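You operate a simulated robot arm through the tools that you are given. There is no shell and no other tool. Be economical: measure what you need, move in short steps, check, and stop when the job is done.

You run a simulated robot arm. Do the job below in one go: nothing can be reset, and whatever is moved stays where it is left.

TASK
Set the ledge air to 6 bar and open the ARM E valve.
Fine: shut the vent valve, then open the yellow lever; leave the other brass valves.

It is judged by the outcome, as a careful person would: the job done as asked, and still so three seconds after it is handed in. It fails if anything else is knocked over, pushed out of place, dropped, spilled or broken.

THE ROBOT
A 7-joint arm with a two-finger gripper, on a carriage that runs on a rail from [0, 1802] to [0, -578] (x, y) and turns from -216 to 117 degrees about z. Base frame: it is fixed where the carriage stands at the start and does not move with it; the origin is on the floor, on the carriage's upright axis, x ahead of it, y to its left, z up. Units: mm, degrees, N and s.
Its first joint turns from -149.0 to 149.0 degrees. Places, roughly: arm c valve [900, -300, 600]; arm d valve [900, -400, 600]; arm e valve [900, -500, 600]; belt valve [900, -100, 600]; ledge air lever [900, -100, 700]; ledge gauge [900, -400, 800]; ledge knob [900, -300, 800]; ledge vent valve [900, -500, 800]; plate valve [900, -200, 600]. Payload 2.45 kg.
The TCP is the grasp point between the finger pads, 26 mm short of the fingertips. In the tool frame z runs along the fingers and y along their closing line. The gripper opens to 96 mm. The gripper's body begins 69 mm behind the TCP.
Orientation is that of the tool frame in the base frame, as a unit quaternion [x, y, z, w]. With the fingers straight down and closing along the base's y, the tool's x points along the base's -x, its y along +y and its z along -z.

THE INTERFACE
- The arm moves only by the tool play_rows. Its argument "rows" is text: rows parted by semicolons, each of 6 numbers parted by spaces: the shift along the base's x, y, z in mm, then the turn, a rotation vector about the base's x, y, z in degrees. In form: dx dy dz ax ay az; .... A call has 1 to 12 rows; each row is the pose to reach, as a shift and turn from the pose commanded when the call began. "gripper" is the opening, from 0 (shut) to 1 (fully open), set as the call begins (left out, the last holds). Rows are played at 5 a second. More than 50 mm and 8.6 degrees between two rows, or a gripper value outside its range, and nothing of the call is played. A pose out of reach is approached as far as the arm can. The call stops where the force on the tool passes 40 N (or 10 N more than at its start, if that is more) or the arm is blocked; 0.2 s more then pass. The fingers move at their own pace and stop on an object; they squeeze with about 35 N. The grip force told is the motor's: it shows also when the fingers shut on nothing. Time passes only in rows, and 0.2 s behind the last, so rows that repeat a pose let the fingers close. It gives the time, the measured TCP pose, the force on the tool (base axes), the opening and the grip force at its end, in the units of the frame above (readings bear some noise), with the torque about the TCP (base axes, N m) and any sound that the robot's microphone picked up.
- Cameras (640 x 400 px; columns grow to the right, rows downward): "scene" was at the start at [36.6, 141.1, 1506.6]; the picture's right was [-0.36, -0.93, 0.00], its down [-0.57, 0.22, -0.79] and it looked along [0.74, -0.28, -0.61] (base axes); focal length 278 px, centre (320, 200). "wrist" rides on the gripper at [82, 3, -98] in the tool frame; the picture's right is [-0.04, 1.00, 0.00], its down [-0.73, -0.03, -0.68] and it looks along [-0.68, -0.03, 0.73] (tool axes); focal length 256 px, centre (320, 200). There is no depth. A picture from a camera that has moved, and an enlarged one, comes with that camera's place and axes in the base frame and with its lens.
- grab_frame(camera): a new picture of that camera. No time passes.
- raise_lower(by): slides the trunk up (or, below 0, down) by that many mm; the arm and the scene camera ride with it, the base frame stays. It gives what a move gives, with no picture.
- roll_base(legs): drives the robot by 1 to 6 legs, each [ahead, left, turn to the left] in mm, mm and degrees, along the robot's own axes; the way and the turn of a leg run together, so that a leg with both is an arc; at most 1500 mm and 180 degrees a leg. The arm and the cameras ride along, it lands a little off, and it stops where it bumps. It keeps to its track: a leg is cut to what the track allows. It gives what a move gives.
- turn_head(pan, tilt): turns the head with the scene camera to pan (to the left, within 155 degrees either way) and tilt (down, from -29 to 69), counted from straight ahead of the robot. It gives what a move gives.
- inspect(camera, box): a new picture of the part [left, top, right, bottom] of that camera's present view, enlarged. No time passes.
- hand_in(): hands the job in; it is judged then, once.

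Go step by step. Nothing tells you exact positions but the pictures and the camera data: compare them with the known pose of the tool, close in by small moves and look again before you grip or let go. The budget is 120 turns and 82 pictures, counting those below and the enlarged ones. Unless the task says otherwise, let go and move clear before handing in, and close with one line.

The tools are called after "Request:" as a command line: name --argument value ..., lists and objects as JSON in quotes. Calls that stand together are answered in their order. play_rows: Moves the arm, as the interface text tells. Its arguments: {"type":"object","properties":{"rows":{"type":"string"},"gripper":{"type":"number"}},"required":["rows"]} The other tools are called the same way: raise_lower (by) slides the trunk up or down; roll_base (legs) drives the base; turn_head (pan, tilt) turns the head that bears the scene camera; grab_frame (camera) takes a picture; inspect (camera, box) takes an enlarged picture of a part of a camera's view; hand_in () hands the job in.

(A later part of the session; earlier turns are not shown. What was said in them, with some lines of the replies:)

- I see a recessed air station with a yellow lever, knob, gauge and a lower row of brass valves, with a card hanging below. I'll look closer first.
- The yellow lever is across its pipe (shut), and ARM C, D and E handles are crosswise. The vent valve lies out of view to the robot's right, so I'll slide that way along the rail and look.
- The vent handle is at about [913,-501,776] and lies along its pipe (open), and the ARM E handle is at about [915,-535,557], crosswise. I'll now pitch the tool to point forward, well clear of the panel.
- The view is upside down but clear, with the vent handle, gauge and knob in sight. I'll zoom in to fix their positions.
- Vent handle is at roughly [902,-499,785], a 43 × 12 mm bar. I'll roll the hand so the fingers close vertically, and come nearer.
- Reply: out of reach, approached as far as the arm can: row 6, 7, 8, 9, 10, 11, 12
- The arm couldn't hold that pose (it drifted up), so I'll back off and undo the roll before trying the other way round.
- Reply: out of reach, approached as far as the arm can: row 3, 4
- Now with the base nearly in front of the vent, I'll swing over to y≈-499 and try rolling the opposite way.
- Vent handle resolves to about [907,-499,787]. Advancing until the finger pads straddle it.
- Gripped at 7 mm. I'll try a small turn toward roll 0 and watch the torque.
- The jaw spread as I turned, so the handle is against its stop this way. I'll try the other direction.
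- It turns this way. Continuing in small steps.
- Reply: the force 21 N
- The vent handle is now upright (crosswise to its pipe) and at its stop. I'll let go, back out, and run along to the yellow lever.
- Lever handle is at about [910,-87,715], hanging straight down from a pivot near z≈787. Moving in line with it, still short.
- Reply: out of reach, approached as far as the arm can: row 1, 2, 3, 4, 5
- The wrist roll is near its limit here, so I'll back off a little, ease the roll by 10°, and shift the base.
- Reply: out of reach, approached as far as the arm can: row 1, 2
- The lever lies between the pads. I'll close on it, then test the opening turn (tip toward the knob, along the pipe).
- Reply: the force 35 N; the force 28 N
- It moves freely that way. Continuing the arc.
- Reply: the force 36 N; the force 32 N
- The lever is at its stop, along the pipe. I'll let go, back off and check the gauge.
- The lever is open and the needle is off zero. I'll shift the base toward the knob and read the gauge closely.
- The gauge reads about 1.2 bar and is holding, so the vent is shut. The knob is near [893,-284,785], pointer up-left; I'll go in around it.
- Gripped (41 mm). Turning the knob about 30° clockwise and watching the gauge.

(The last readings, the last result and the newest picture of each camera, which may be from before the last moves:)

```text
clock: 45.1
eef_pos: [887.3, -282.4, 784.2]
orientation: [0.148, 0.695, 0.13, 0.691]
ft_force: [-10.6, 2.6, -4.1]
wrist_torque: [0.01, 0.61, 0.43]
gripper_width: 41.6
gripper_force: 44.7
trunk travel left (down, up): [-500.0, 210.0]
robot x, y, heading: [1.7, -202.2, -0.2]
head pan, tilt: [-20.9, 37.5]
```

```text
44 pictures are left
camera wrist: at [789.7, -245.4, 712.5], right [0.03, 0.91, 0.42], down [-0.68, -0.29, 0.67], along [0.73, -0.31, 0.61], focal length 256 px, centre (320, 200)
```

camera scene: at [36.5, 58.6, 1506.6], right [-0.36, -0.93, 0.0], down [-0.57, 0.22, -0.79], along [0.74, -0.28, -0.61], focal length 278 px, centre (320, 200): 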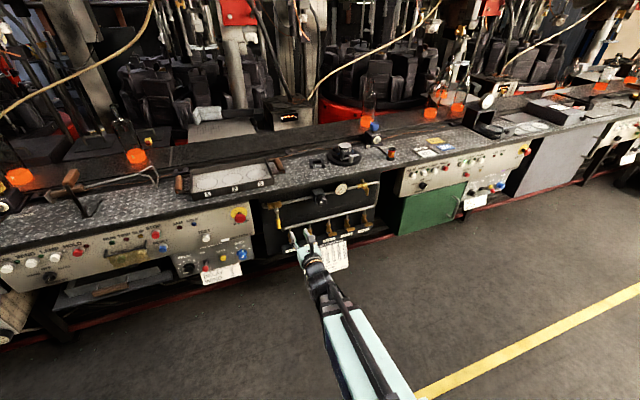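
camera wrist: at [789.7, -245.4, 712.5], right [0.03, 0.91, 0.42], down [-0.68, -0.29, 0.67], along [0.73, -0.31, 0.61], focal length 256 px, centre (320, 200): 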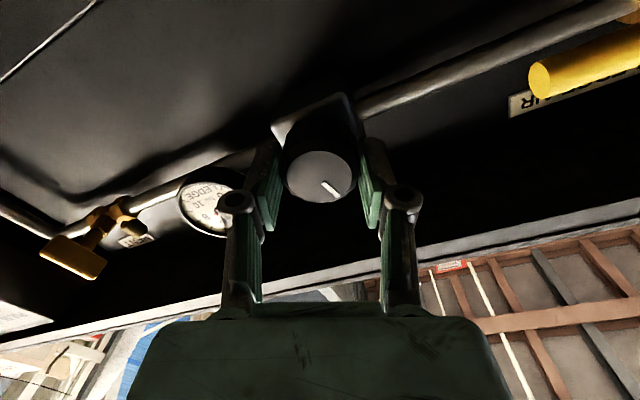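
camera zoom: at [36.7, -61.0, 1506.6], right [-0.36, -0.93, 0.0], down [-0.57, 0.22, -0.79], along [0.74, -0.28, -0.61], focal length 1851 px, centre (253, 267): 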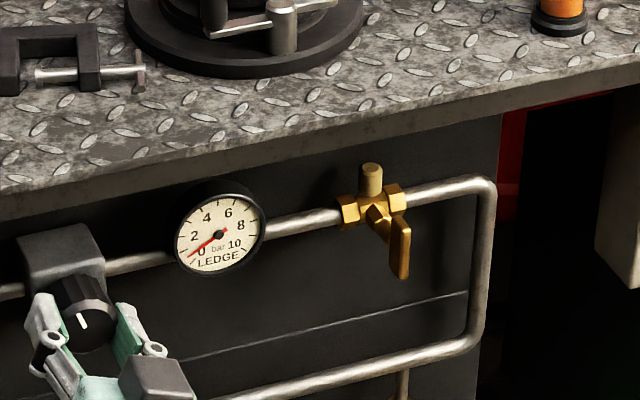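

The needle seems to have dropped to about 0.5. I'll wait a bit to see if that's steady.

Request:
play_rows --rows "0 0 0 0 0 0; 0 0 0 0 0 0; 0 0 0 0 0 0; 0 0 0 0 0 0; 0 0 0 0 0 0; 0 0 0 0 0 0; 0 0 0 0 0 0; 0 0 0 0 0 0"

Request:
inspect --camera "scene" --box '[310, 180, 335, 205]'

```text
clock: 46.9
eef_pos: [888.2, -282.7, 784.1]
orientation: [0.147, 0.696, 0.129, 0.691]
ft_force: [-12.9, 3.5, -6.4]
wrist_torque: [0.0, -0.15, 0.3]
gripper_width: 41.7
gripper_force: 45.1
trunk travel left (down, up): [-500.0, 210.0]
robot x, y, heading: [0.2, -201.5, -0.4]
head pan, tilt: [-20.9, 37.5]
```

```text
16.00 times, centred on (322, 192) of scene
camera zoom: at [36.6, -61.0, 1506.6], right [-0.36, -0.93, 0.0], down [-0.57, 0.22, -0.79], along [0.74, -0.28, -0.61], focal length 4442 px, centre (280, 320)
```

zoom: 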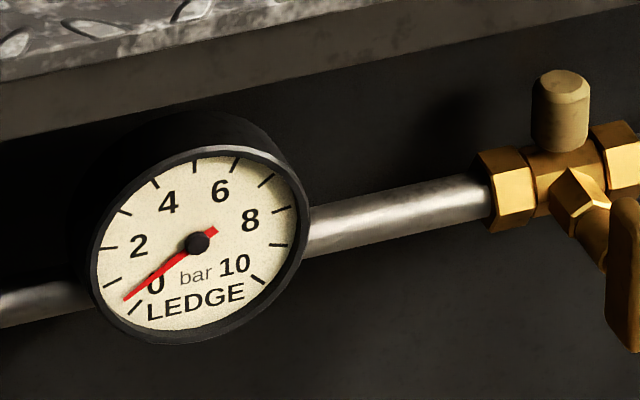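

The needle fell to ~0.2, so clockwise lowers it. Testing counter-clockwise.

Request:
play_rows --rows "0 0 0 -8 0 0; 0 0 0 -16 0 0; 0 0 0 -24 0 0; 0 0 0 -32 0 0; 0 0 0 -40 0 0; 0 0 0 -48 0 0; 0 0 0 -48 0 0; 0 0 0 -48 0 0; 0 0 0 -48 0 0; 0 0 0 -48 0 0; 0 0 0 -48 0 0; 0 0 0 -48 0 0"

Request:
inspect --camera "scene" --box '[300, 180, 340, 205]'

```text
clock: 48.2
eef_pos: [891.1, -280.2, 796.1]
orientation: [-0.128, 0.696, -0.111, 0.697]
ft_force: [-6.1, 21.2, -6.6]
wrist_torque: [0.21, 0.24, 0.58]
gripper_width: 44.4
gripper_force: 11.4
out of reach, approached as far as the arm can: row 5, 6
trunk travel left (down, up): [-500.0, 210.0]
robot x, y, heading: [3.9, -200.0, -0.0]
head pan, tilt: [-20.9, 37.5]
stopped in row 6: the force on the tool passed its limit at 50 N (the readings are from after the stop); the commanded pose is now the measured one
```

```text
16.00 times, centred on (320, 192) of scene
camera zoom: at [36.5, -58.3, 1506.5], right [-0.35, -0.94, 0.0], down [-0.57, 0.21, -0.79], along [0.74, -0.28, -0.61], focal length 4442 px, centre (320, 320)
```

zoom: 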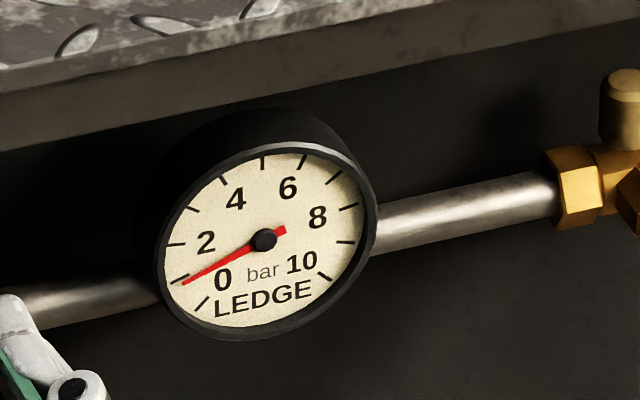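

Counter-clockwise raises it (now ~1), but the wrist ran out of roll. I'll let go, back off and regrip from the far end of the roll range.

Request:
play_rows --rows "0 0 0 0 0 0; 0 0 -4 0 0 0; -20 0 -8 0 0 0; -50 0 -8 0 0 0; -90 0 -8 0 0 0" --gripper 0.75

Request:
grab_frame --camera "wrist"

Request:
inspect --camera "scene" --box '[270, 180, 340, 225]'

```text
clock: 49.5
eef_pos: [801.6, -288.6, 789.7]
orientation: [-0.126, 0.697, -0.11, 0.697]
ft_force: [-0.1, 0.1, -0.2]
wrist_torque: [-0.01, -0.01, -0.02]
gripper_width: 72.2
gripper_force: 0.0
trunk travel left (down, up): [-500.0, 210.0]
robot x, y, heading: [0.9, -199.4, 0.2]
head pan, tilt: [-20.9, 37.5]
```

```text
41 pictures are left
camera wrist: at [704.0, -314.3, 712.7], right [-0.02, 0.96, -0.29], down [-0.68, 0.2, 0.71], along [0.73, 0.21, 0.65], focal length 256 px, centre (320, 200)
```

wrist: 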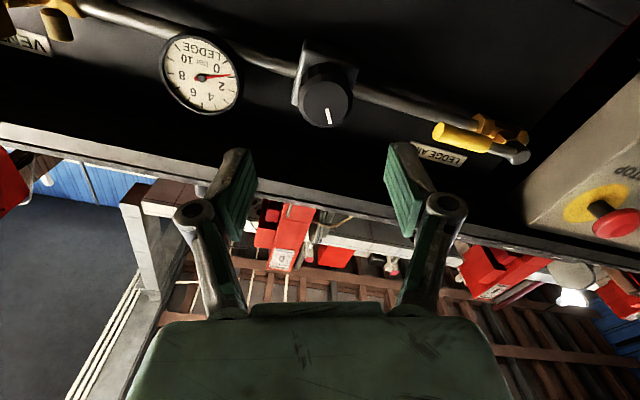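

```text
8.89 times, centred on (305, 202) of scene
camera zoom: at [36.8, -60.7, 1506.6], right [-0.36, -0.93, 0.0], down [-0.57, 0.22, -0.79], along [0.74, -0.28, -0.61], focal length 2468 px, centre (453, 178)
```

zoom: 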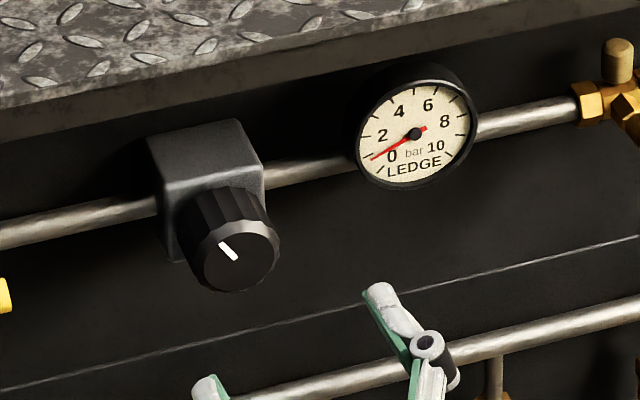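

Request:
play_rows --rows "0 0 0 8 0 0; 0 0 0 16 0 0; 0 0 0 24 0 0; -2 1 0 32 0 0; -2 1 -1 40 0 0; -2 2 -2 48 0 0; -2 3 -3 56 0 0; -2 4 -4 64 0 0; -2 5 -4 72 0 0; -2 5 -4 80 0 0; -2 5 -4 88 0 0; -2 5 -4 92 0 0"

Request:
play_rows --rows "0 0 0 8 0 0; 0 0 0 16 0 0; 0 0 0 24 0 0; 0 0 0 32 0 0; 0 0 0 40 0 0; 0 0 0 48 0 0; 0 0 0 56 0 0; 0 0 0 64 0 0; 0 0 0 72 0 0; 0 0 0 80 0 0; 0 0 0 88 0 0; 0 0 0 92 0 0"

Request:
grab_frame --camera "wrist"

```text
clock: 52.0
eef_pos: [799.9, -282.6, 785.2]
orientation: [0.415, 0.564, 0.423, 0.574]
ft_force: [-0.6, -0.2, 0.2]
wrist_torque: [-0.05, 0.0, 0.0]
gripper_width: 72.0
gripper_force: 0.0
trunk travel left (down, up): [-500.0, 210.0]
robot x, y, heading: [2.9, -205.3, 0.0]
head pan, tilt: [-20.9, 37.5]
```

```text
clock: 54.6
eef_pos: [800.1, -282.4, 786.3]
orientation: [0.701, 0.09, 0.7, 0.099]
ft_force: [-0.3, -0.2, 0.1]
wrist_torque: [-0.01, 0.0, -0.01]
gripper_width: 72.0
gripper_force: 0.1
trunk travel left (down, up): [-500.0, 210.0]
robot x, y, heading: [3.4, -203.9, 0.1]
head pan, tilt: [-20.9, 37.5]
```

```text
39 pictures are left
camera wrist: at [702.5, -262.6, 866.1], right [-0.02, -0.97, 0.22], down [-0.68, -0.15, -0.72], along [0.73, -0.16, -0.66], focal length 256 px, centre (320, 200)
```

wrist: 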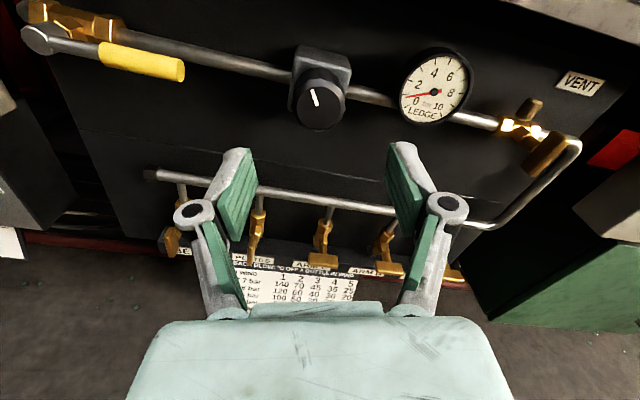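

Good clear view of knob and gauge. Moving in and regripping.

Request:
play_rows --rows "40 0 0 0 0 0; 70 0 0 0 0 0; 88 0 0 0 0 0; 88 0 0 0 0 0"

Request:
play_rows --rows "0 0 0 0 0 0; 0 0 0 0 0 0; 0 0 0 0 0 0" --gripper 0.3

Request:
play_rows --rows "0 0 0 -8 0 0; 0 0 0 -16 0 0; 0 0 0 -24 0 0; 0 0 0 -32 0 0; 0 0 0 -40 0 0; 0 0 0 -48 0 0; 0 0 0 -56 0 0; 0 0 0 -60 0 0; 0 0 0 -60 0 0"

Request:
grab_frame --camera "wrist"

Request:
inspect --camera "scene" --box '[270, 180, 340, 225]'

```text
clock: 55.6
eef_pos: [888.9, -281.7, 785.6]
orientation: [0.701, 0.09, 0.7, 0.101]
ft_force: [-0.3, -0.1, 0.8]
wrist_torque: [0.03, -0.02, 0.02]
gripper_width: 72.0
gripper_force: 0.0
trunk travel left (down, up): [-500.0, 210.0]
robot x, y, heading: [-1.3, -200.4, 0.1]
head pan, tilt: [-20.9, 37.5]
```

```text
clock: 56.5
eef_pos: [887.7, -282.6, 784.9]
orientation: [0.702, 0.088, 0.7, 0.1]
ft_force: [-8.0, -2.3, -0.1]
wrist_torque: [-0.01, 0.26, -0.13]
gripper_width: 41.1
gripper_force: 45.2
trunk travel left (down, up): [-500.0, 210.0]
robot x, y, heading: [-2.8, -200.4, 0.0]
head pan, tilt: [-20.9, 37.5]
```

```text
clock: 58.5
eef_pos: [888.0, -281.7, 785.4]
orientation: [0.556, 0.428, 0.561, 0.439]
ft_force: [-14.6, 6.2, -11.3]
wrist_torque: [0.0, 0.53, 0.06]
gripper_width: 41.4
gripper_force: 45.2
trunk travel left (down, up): [-500.0, 210.0]
robot x, y, heading: [0.9, -206.0, 0.2]
head pan, tilt: [-20.9, 37.5]
```

```text
38 pictures are left
camera wrist: at [790.3, -202.9, 807.9], right [-0.01, -0.29, 0.96], down [-0.68, -0.7, -0.22], along [0.73, -0.66, -0.19], focal length 256 px, centre (320, 200)
```

wrist: 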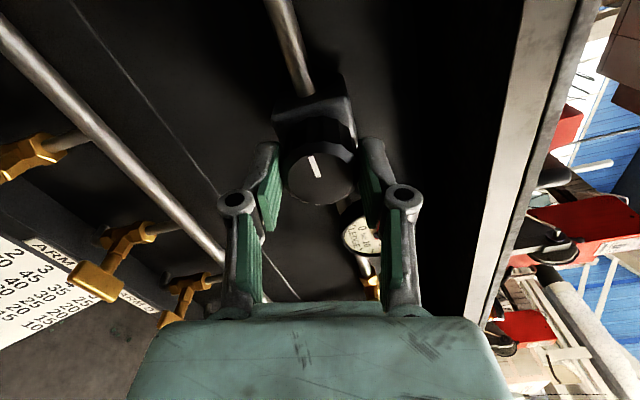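

```text
8.89 times, centred on (305, 202) of scene
camera zoom: at [36.6, -60.3, 1506.5], right [-0.35, -0.93, 0.0], down [-0.57, 0.22, -0.79], along [0.74, -0.28, -0.61], focal length 2468 px, centre (453, 178)
```

zoom: 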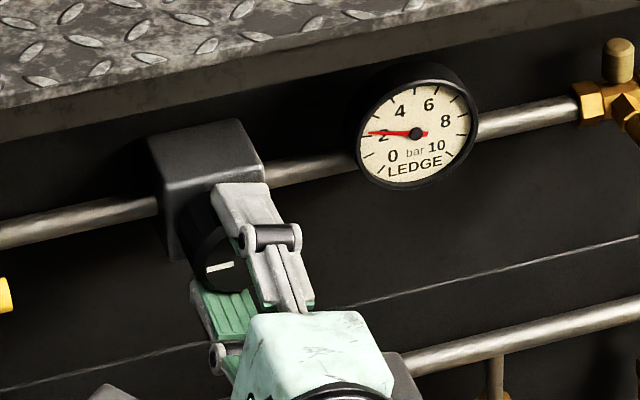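

Rising. Continue turning another 45° and wait for the needle to settle.

Request:
play_rows --rows "0 0 0 -8 0 0; 0 0 0 -16 0 0; 0 0 0 -24 0 0; 0 0 0 -32 0 0; 0 0 0 -40 0 0; 0 0 0 -45 0 0; 0 0 0 -45 0 0; 0 0 0 -45 0 0; 0 0 0 -45 0 0; 0 0 0 -45 0 0; 0 0 0 -45 0 0; 0 0 0 -45 0 0"

Request:
inspect --camera "scene" --box '[270, 180, 340, 225]'

```text
clock: 61.0
eef_pos: [889.0, -282.2, 785.2]
orientation: [0.348, 0.61, 0.355, 0.617]
ft_force: [-17.5, 6.8, -21.6]
wrist_torque: [-0.03, 0.42, 0.11]
gripper_width: 40.9
gripper_force: 44.8
trunk travel left (down, up): [-500.0, 210.0]
robot x, y, heading: [-1.2, -199.4, -0.0]
head pan, tilt: [-20.9, 37.5]
```

```text
8.89 times, centred on (305, 202) of scene
camera zoom: at [37.5, -60.5, 1506.5], right [-0.36, -0.93, 0.0], down [-0.57, 0.22, -0.79], along [0.74, -0.28, -0.61], focal length 2468 px, centre (453, 178)
```

zoom: 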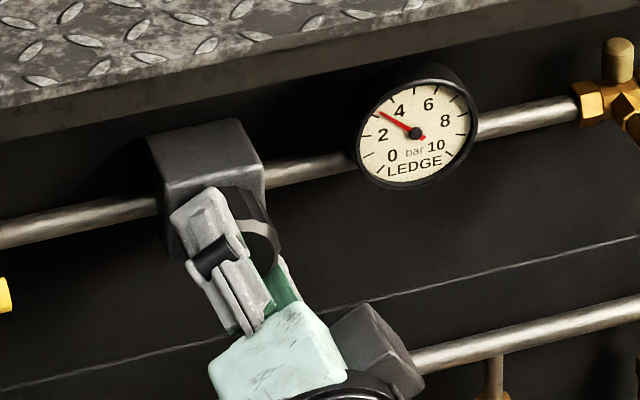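

Request:
play_rows --rows "0 0 0 -8 0 0; 0 0 0 -16 0 0; 0 0 0 -24 0 0; 0 0 0 -32 0 0; 0 0 0 -40 0 0; 0 0 0 -48 0 0; 0 0 0 -52 0 0; 0 0 0 -52 0 0; 0 0 0 -52 0 0; 0 0 0 -52 0 0; 0 0 0 -52 0 0; 0 0 0 -52 0 0"

Request:
inspect --camera "scene" --box '[270, 180, 340, 225]'

```text
clock: 63.6
eef_pos: [888.9, -282.8, 785.0]
orientation: [0.042, 0.705, 0.052, 0.706]
ft_force: [-7.2, -5.2, -14.8]
wrist_torque: [-0.01, 0.63, -0.22]
gripper_width: 41.1
gripper_force: 45.1
trunk travel left (down, up): [-500.0, 210.0]
robot x, y, heading: [3.0, -200.0, -0.3]
head pan, tilt: [-20.9, 37.5]
```

```text
8.89 times, centred on (305, 202) of scene
camera zoom: at [37.6, -61.5, 1506.7], right [-0.36, -0.93, 0.0], down [-0.57, 0.22, -0.79], along [0.74, -0.28, -0.61], focal length 2468 px, centre (453, 178)
```

zoom: 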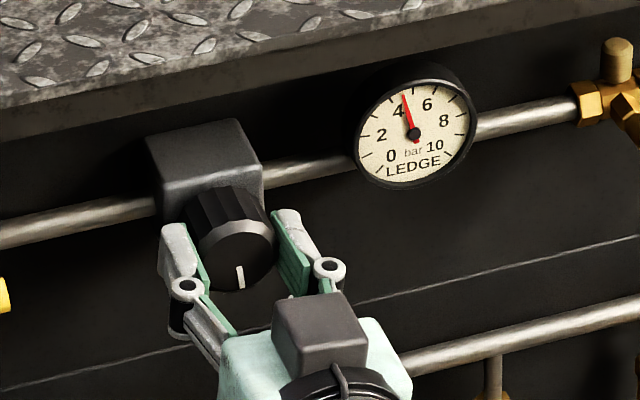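

About 4.4 bar; roughly 45° per bar, so ~70° more. I'll release, roll the hand back, and regrip.

Request:
play_rows --rows "0 0 0 0 0 0; 0 0 0 0 0 0; -25 0 0 0 0 0; -60 0 0 0 0 0" --gripper 0.75

Request:
play_rows --rows "0 0 0 8 0 0; 0 0 0 16 0 0; 0 0 0 24 0 0; 0 0 0 32 0 0; 0 0 0 40 0 0; 0 0 0 48 0 0; 0 0 0 56 0 0; 0 0 0 64 0 0; 0 0 0 72 0 0; 0 0 0 80 0 0; 0 0 0 88 0 0; 0 0 0 92 0 0"

Request:
play_rows --rows "20 0 0 0 0 0; 40 0 0 0 0 0; 60 0 0 0 0 0; 60 0 0 0 0 0"

Request:
grab_frame --camera "wrist"

```text
clock: 64.7
eef_pos: [829.7, -282.1, 786.0]
orientation: [0.041, 0.704, 0.051, 0.707]
ft_force: [0.1, 0.2, -0.5]
wrist_torque: [-0.01, -0.02, 0.0]
gripper_width: 72.0
gripper_force: 0.1
trunk travel left (down, up): [-500.0, 210.0]
robot x, y, heading: [1.4, -201.0, 0.1]
head pan, tilt: [-20.9, 37.5]
```

```text
clock: 67.2
eef_pos: [827.9, -281.4, 784.0]
orientation: [0.539, 0.451, 0.542, 0.461]
ft_force: [-0.4, -0.1, -0.2]
wrist_torque: [0.0, 0.02, 0.0]
gripper_width: 72.3
gripper_force: 0.1
trunk travel left (down, up): [-500.0, 210.0]
robot x, y, heading: [-0.7, -202.5, -0.2]
head pan, tilt: [-20.9, 37.5]
```

```text
clock: 68.2
eef_pos: [888.3, -281.1, 785.4]
orientation: [0.538, 0.452, 0.542, 0.462]
ft_force: [0.1, -0.1, 0.0]
wrist_torque: [0.0, 0.01, -0.01]
gripper_width: 71.8
gripper_force: 0.1
trunk travel left (down, up): [-500.0, 210.0]
robot x, y, heading: [-0.1, -201.8, -0.1]
head pan, tilt: [-20.9, 37.5]
```

```text
34 pictures are left
camera wrist: at [790.7, -201.4, 801.5], right [-0.02, -0.21, 0.98], down [-0.68, -0.71, -0.16], along [0.73, -0.67, -0.13], focal length 256 px, centre (320, 200)
```

wrist: 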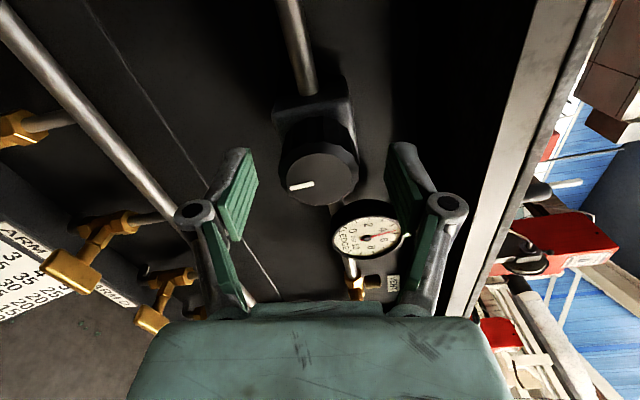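

Request:
play_rows --rows "0 0 0 0 0 0; 0 0 0 0 0 0; 0 0 0 0 0 0" --gripper 0.3

Request:
play_rows --rows "0 0 0 -8 0 0; 0 0 0 -16 0 0; 0 0 0 -24 0 0; 0 0 0 -32 0 0; 0 0 0 -40 0 0; 0 0 0 -48 0 0; 0 0 0 -56 0 0; 0 0 0 -60 0 0; 0 0 0 -60 0 0; 0 0 0 -60 0 0; 0 0 0 -60 0 0; 0 0 0 -60 0 0"

Request:
inspect --camera "scene" --box '[304, 181, 336, 205]'

```text
clock: 69.0
eef_pos: [888.3, -281.6, 785.5]
orientation: [0.537, 0.452, 0.543, 0.461]
ft_force: [-10.6, 3.1, -8.5]
wrist_torque: [0.0, 0.21, 0.06]
gripper_width: 41.4
gripper_force: 45.1
trunk travel left (down, up): [-500.0, 210.0]
robot x, y, heading: [-2.3, -201.7, 0.2]
head pan, tilt: [-20.9, 37.5]
```

```text
clock: 71.7
eef_pos: [887.6, -282.6, 783.9]
orientation: [0.235, 0.664, 0.243, 0.667]
ft_force: [-21.2, 3.4, -23.7]
wrist_torque: [-0.04, 0.38, -0.01]
gripper_width: 41.0
gripper_force: 45.5
trunk travel left (down, up): [-500.0, 210.0]
robot x, y, heading: [-1.5, -202.7, 0.1]
head pan, tilt: [-20.9, 37.5]
```

```text
16.00 times, centred on (320, 193) of scene
camera zoom: at [37.3, -60.8, 1506.6], right [-0.36, -0.93, 0.0], down [-0.57, 0.22, -0.79], along [0.74, -0.28, -0.61], focal length 4442 px, centre (320, 312)
```

zoom: 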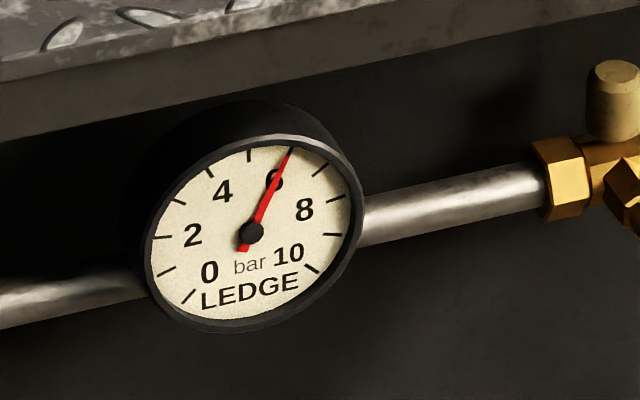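

Needle sits on the 6 tick. I'll let go, back out, and check that it holds.

Request:
play_rows --rows "0 0 0 0 0 0; 0 0 0 0 0 0; -25 0 0 0 0 0; -60 0 0 0 0 0; -100 0 0 0 0 0; -140 0 0 0 0 0" --gripper 0.75

Request:
inspect --camera "scene" --box '[304, 181, 336, 205]'

```text
clock: 73.0
eef_pos: [748.0, -281.1, 785.1]
orientation: [0.235, 0.662, 0.244, 0.669]
ft_force: [-0.1, -0.2, -0.3]
wrist_torque: [0.0, -0.03, 0.03]
gripper_width: 71.9
gripper_force: 0.1
trunk travel left (down, up): [-500.0, 210.0]
robot x, y, heading: [3.9, -204.6, 0.3]
head pan, tilt: [-20.9, 37.5]
```

```text
16.00 times, centred on (320, 193) of scene
camera zoom: at [36.7, -60.7, 1506.6], right [-0.36, -0.93, 0.0], down [-0.57, 0.22, -0.79], along [0.74, -0.28, -0.61], focal length 4442 px, centre (320, 312)
```

zoom: 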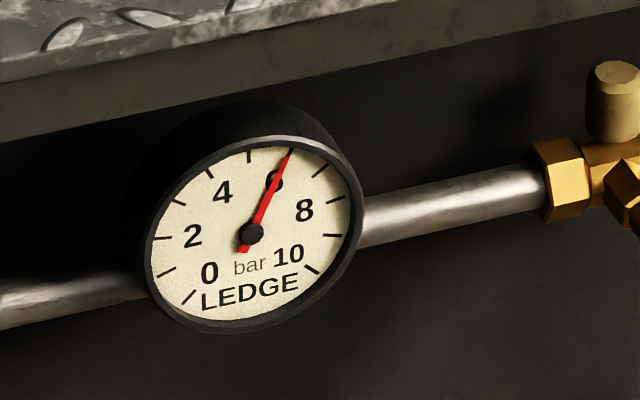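

Steady at 6 bar. Now for ARM E: roll the hand for a horizontal bar, drive along and drop the trunk.

Request:
play_rows --rows "0 0 0 8 0 0; 0 0 0 16 0 0; 0 0 0 24 0 0; 0 0 0 32 0 0; 0 0 0 40 0 0; 0 0 0 48 0 0; 0 0 0 50 0 0" --gripper 0.5

Request:
roll_base --legs '[[0, -253, 0]]'

Request:
raise_lower --by -222

Request:
grab_frame --camera "wrist"

Request:
grab_frame --camera "scene"

```text
clock: 74.7
eef_pos: [747.0, -281.9, 785.7]
orientation: [0.496, 0.497, 0.501, 0.506]
ft_force: [0.0, 0.4, -0.3]
wrist_torque: [0.0, 0.02, 0.0]
gripper_width: 48.3
gripper_force: 0.1
trunk travel left (down, up): [-500.0, 210.0]
robot x, y, heading: [-1.3, -197.7, 0.4]
head pan, tilt: [-20.9, 37.5]
```

```text
clock: 76.5
eef_pos: [747.1, -536.4, 786.3]
orientation: [0.496, 0.497, 0.5, 0.507]
ft_force: [0.1, 0.5, -0.2]
wrist_torque: [-0.03, 0.0, -0.02]
gripper_width: 47.6
gripper_force: 0.0
trunk travel left (down, up): [-500.0, 210.0]
robot x, y, heading: [-1.1, -454.1, 0.2]
head pan, tilt: [-20.9, 37.5]
```

```text
clock: 78.8
eef_pos: [748.0, -536.5, 563.9]
orientation: [0.496, 0.497, 0.501, 0.507]
ft_force: [-0.4, 0.5, 0.0]
wrist_torque: [-0.01, 0.01, 0.01]
gripper_width: 47.8
gripper_force: 0.0
trunk travel left (down, up): [-278.0, 432.0]
robot x, y, heading: [-2.9, -451.9, -0.1]
head pan, tilt: [-20.9, 37.5]
```

```text
31 pictures are left
camera wrist: at [650.2, -454.8, 565.4], right [-0.02, -0.03, 1.0], down [-0.68, -0.73, -0.04], along [0.73, -0.68, -0.01], focal length 256 px, centre (320, 200)
```

wrist: 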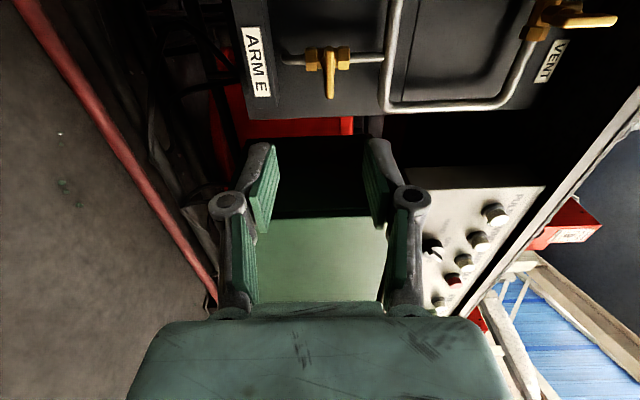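

```text
30 pictures are left
camera scene: at [36.7, -314.3, 1284.7], right [-0.36, -0.93, 0.0], down [-0.57, 0.22, -0.79], along [0.74, -0.28, -0.61], focal length 278 px, centre (320, 200)
```

scene: 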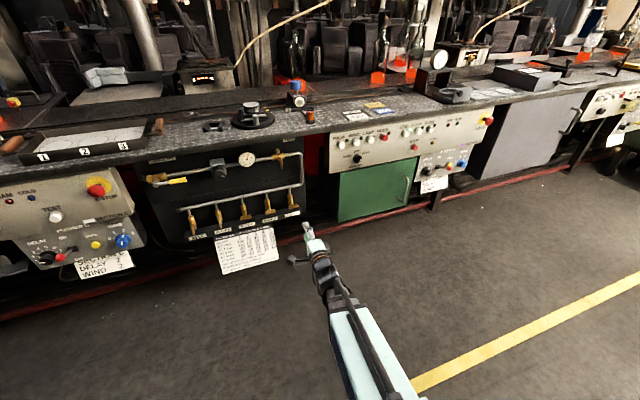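

Request:
inspect --camera "wrist" --box '[240, 10, 400, 110]'

Request:
inspect --camera "scene" --box '[180, 140, 320, 240]'

```text
4.00 times, centred on (320, 60) of wrist
camera zoom: at [650.2, -454.8, 565.4], right [-0.02, -0.03, 1.0], down [-0.68, -0.73, -0.04], along [0.73, -0.68, -0.01], focal length 1024 px, centre (320, 760)
```

zoom: 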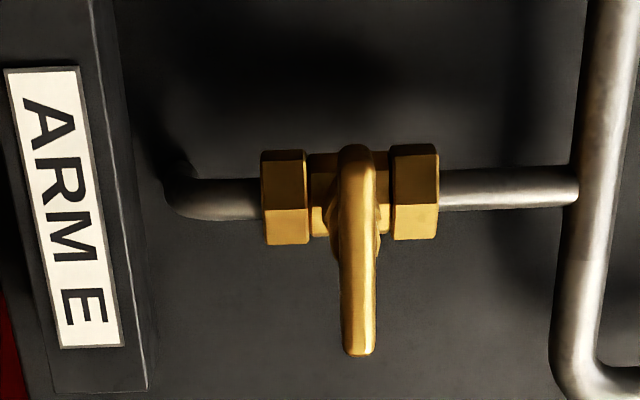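

```text
4.00 times, centred on (250, 190) of scene
camera zoom: at [36.7, -314.3, 1284.7], right [-0.36, -0.93, 0.0], down [-0.57, 0.22, -0.79], along [0.74, -0.28, -0.61], focal length 1111 px, centre (600, 240)
```

zoom: 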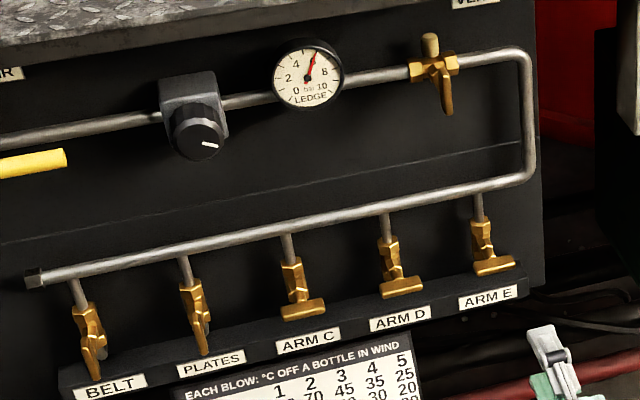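

ARM E handle is at about [905,-530,576]. Approaching.

Request:
play_rows --rows "40 6 12 0 0 0; 80 6 12 0 0 0; 110 6 12 0 0 0; 135 6 12 0 0 0"

Request:
grab_frame --camera "wrist"

```text
clock: 79.8
eef_pos: [881.6, -531.4, 575.7]
orientation: [0.496, 0.496, 0.5, 0.507]
ft_force: [-0.1, -0.2, -0.5]
wrist_torque: [0.0, 0.0, 0.01]
gripper_width: 48.1
gripper_force: 0.1
trunk travel left (down, up): [-278.0, 432.0]
robot x, y, heading: [0.2, -454.8, 0.0]
head pan, tilt: [-20.9, 37.5]
```

```text
27 pictures are left
camera wrist: at [784.1, -448.7, 577.2], right [-0.02, -0.03, 1.0], down [-0.68, -0.73, -0.04], along [0.73, -0.68, -0.01], focal length 256 px, centre (320, 200)
```

wrist: 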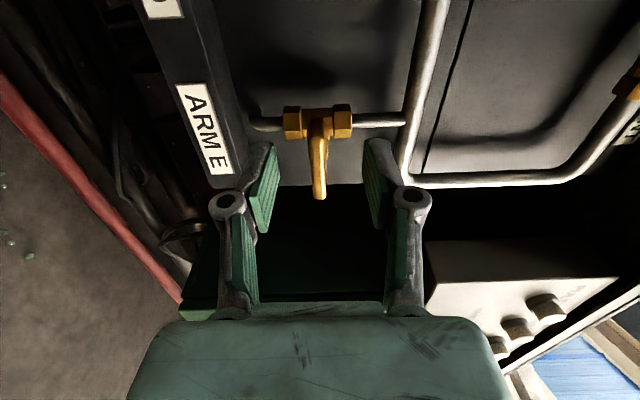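

Request:
play_rows --rows "0 0 0 0 0 0; 8 1 0 0 0 0; 17 1 0 0 0 0; 17 1 0 0 0 0" --gripper 0.35

Request:
play_rows --rows "0 0 0 0 0 0; 0 0 0 0 0 0; 0 0 0 0 0 0" --gripper 0.05

Request:
play_rows --rows "0 0 0 -5 0 0; 0 0 0 -10 0 0; 0 0 0 -15 0 0"

```text
clock: 80.8
eef_pos: [900.0, -531.2, 576.5]
orientation: [0.495, 0.497, 0.501, 0.507]
ft_force: [-0.7, 0.4, 0.7]
wrist_torque: [-0.03, 0.02, -0.01]
gripper_width: 33.6
gripper_force: 0.0
trunk travel left (down, up): [-278.0, 432.0]
robot x, y, heading: [-0.3, -456.5, -0.1]
head pan, tilt: [-20.9, 37.5]
```

```text
clock: 81.6
eef_pos: [899.5, -529.7, 574.9]
orientation: [0.496, 0.497, 0.501, 0.506]
ft_force: [-2.9, 0.2, -5.5]
wrist_torque: [0.0, 0.1, -0.1]
gripper_width: 7.4
gripper_force: 35.5
trunk travel left (down, up): [-278.0, 432.0]
robot x, y, heading: [3.6, -454.6, 0.0]
head pan, tilt: [-20.9, 37.5]
```

```text
clock: 82.4
eef_pos: [898.5, -530.8, 574.8]
orientation: [0.425, 0.558, 0.432, 0.567]
ft_force: [-12.5, -2.6, -9.7]
wrist_torque: [0.06, 0.02, -0.31]
gripper_width: 7.2
gripper_force: 35.6
trunk travel left (down, up): [-278.0, 432.0]
robot x, y, heading: [0.3, -458.0, 0.2]
head pan, tilt: [-20.9, 37.5]
```

It turns freely counter-clockwise. Continuing to vertical.

Request:
play_rows --rows "0 0 0 -8 0 0; 0 0 0 -16 0 0; 0 0 0 -24 0 0; 0 0 0 -32 0 0; 0 0 0 -40 0 0; 0 0 0 -48 0 0; 0 0 0 -56 0 0; 0 0 0 -64 0 0; 0 0 0 -70 0 0; 0 0 0 -75 0 0; 0 0 0 -77 0 0"

Request:
grab_frame --camera "wrist"

```text
clock: 84.8
eef_pos: [900.9, -530.2, 573.8]
orientation: [-0.019, 0.706, -0.009, 0.708]
ft_force: [-13.9, -13.4, -13.0]
wrist_torque: [0.93, 0.1, -0.11]
gripper_width: 7.8
gripper_force: 35.6
trunk travel left (down, up): [-278.0, 432.0]
robot x, y, heading: [1.0, -454.7, -0.0]
head pan, tilt: [-20.9, 37.5]
```

```text
26 pictures are left
camera wrist: at [802.3, -532.8, 493.4], right [-0.01, 1.0, 0.0], down [-0.68, -0.01, 0.73], along [0.73, 0.01, 0.68], focal length 256 px, centre (320, 200)
```

wrist: 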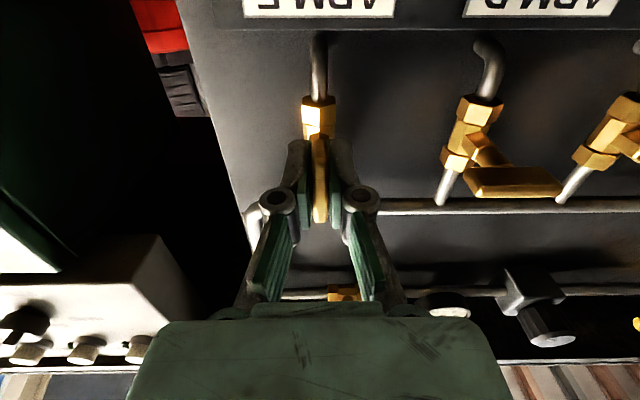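

At its stop (torque rose), handle in line with its drop pipe. Releasing, backing away, and checking everything.

Request:
play_rows --rows "0 0 0 2 0 0; 0 0 0 2 0 0; -20 0 0 2 0 0; -60 0 0 2 0 0; -100 0 0 2 0 0; -150 0 0 2 0 0; -190 0 0 2 0 0" --gripper 0.35

Request:
inspect --camera "scene" --box '[170, 130, 330, 240]'

Request:
inspect --camera "scene" --box '[235, 145, 267, 169]'

```text
clock: 86.4
eef_pos: [710.4, -529.4, 575.3]
orientation: [-0.009, 0.705, 0.004, 0.709]
ft_force: [0.4, -0.9, 0.6]
wrist_torque: [0.03, -0.05, -0.02]
gripper_width: 33.9
gripper_force: 0.0
trunk travel left (down, up): [-278.0, 432.0]
robot x, y, heading: [-1.0, -456.2, 0.1]
head pan, tilt: [-20.9, 37.5]
```

```text
3.64 times, centred on (250, 185) of scene
camera zoom: at [37.0, -314.3, 1284.6], right [-0.36, -0.93, 0.0], down [-0.57, 0.22, -0.79], along [0.74, -0.28, -0.61], focal length 1010 px, centre (574, 254)
```

zoom: 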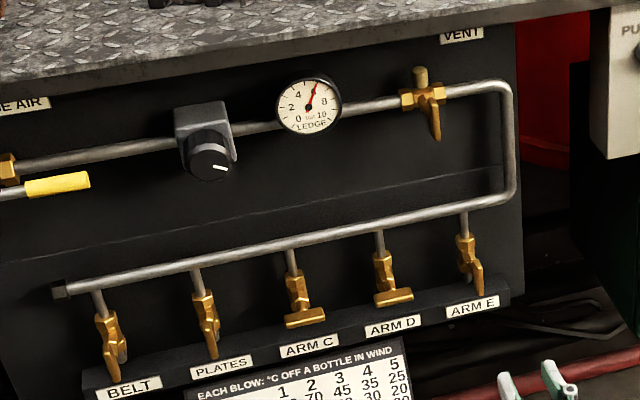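

```text
16.00 times, centred on (251, 157) of scene
camera zoom: at [37.0, -314.3, 1284.6], right [-0.36, -0.93, 0.0], down [-0.57, 0.22, -0.79], along [0.74, -0.28, -0.61], focal length 4442 px, centre (1424, 888)
```

zoom: 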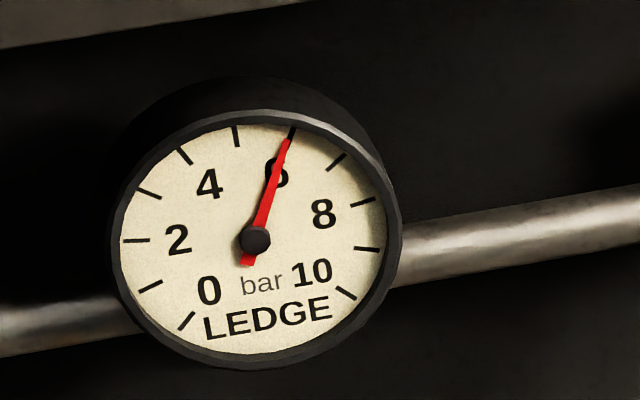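

Request:
play_rows --rows "0 0 0 0 0 0; 0 0 0 0 0 0; 0 0 0 0 0 0; 0 0 0 0 0 0; 0 0 0 0 0 0; 0 0 0 0 0 0; 0 0 0 0 0 0; 0 0 0 0 0 0; 0 0 0 0 0 0; 0 0 0 0 0 0; 0 0 0 0 0 0; 0 0 0 0 0 0"

Request:
inspect --camera "scene" --box '[235, 145, 267, 169]'

Request:
grab_frame --camera "scene"

```text
clock: 89.0
eef_pos: [710.1, -530.0, 575.4]
orientation: [-0.008, 0.705, 0.003, 0.709]
ft_force: [-0.5, -0.4, 0.1]
wrist_torque: [0.0, 0.01, 0.0]
gripper_width: 33.7
gripper_force: 0.0
trunk travel left (down, up): [-278.0, 432.0]
robot x, y, heading: [-2.5, -455.0, 0.0]
head pan, tilt: [-20.9, 37.5]
```

```text
16.00 times, centred on (251, 157) of scene
camera zoom: at [36.7, -314.3, 1284.6], right [-0.36, -0.93, 0.0], down [-0.57, 0.22, -0.79], along [0.74, -0.28, -0.61], focal length 4442 px, centre (1424, 888)
```

zoom: 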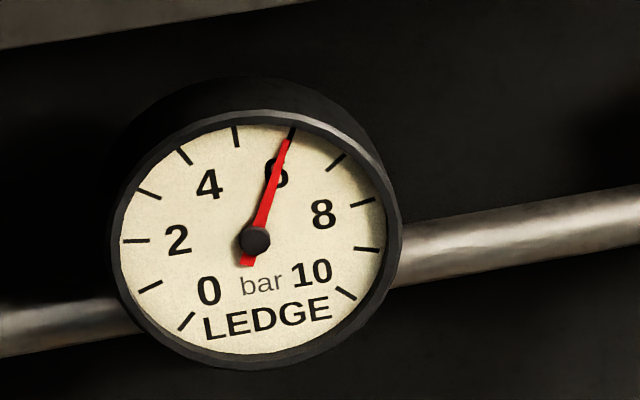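

```text
22 pictures are left
camera scene: at [36.7, -314.3, 1284.6], right [-0.36, -0.93, 0.0], down [-0.57, 0.22, -0.79], along [0.74, -0.28, -0.61], focal length 278 px, centre (320, 200)
```

scene: 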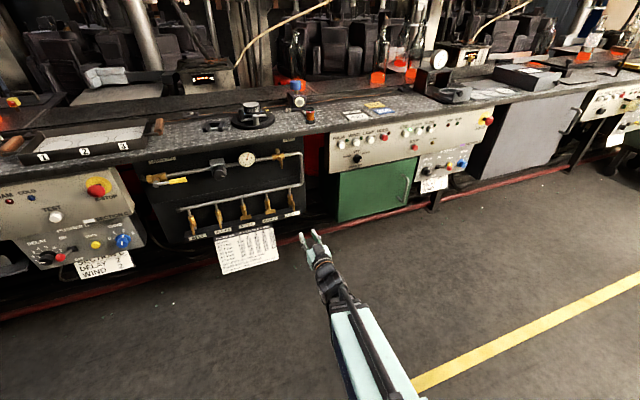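

The gauge holds steady at 6 bar, the vent is shut, the lever and ARM E are open, and the other valves are untouched. Handing in.

Request:
hand_in

```text
The job is handed in.
```

The ledge air is set to 6 bar and holding, the vent valve is shut, the yellow lever and ARM E are open, and the other brass valves are as they were.
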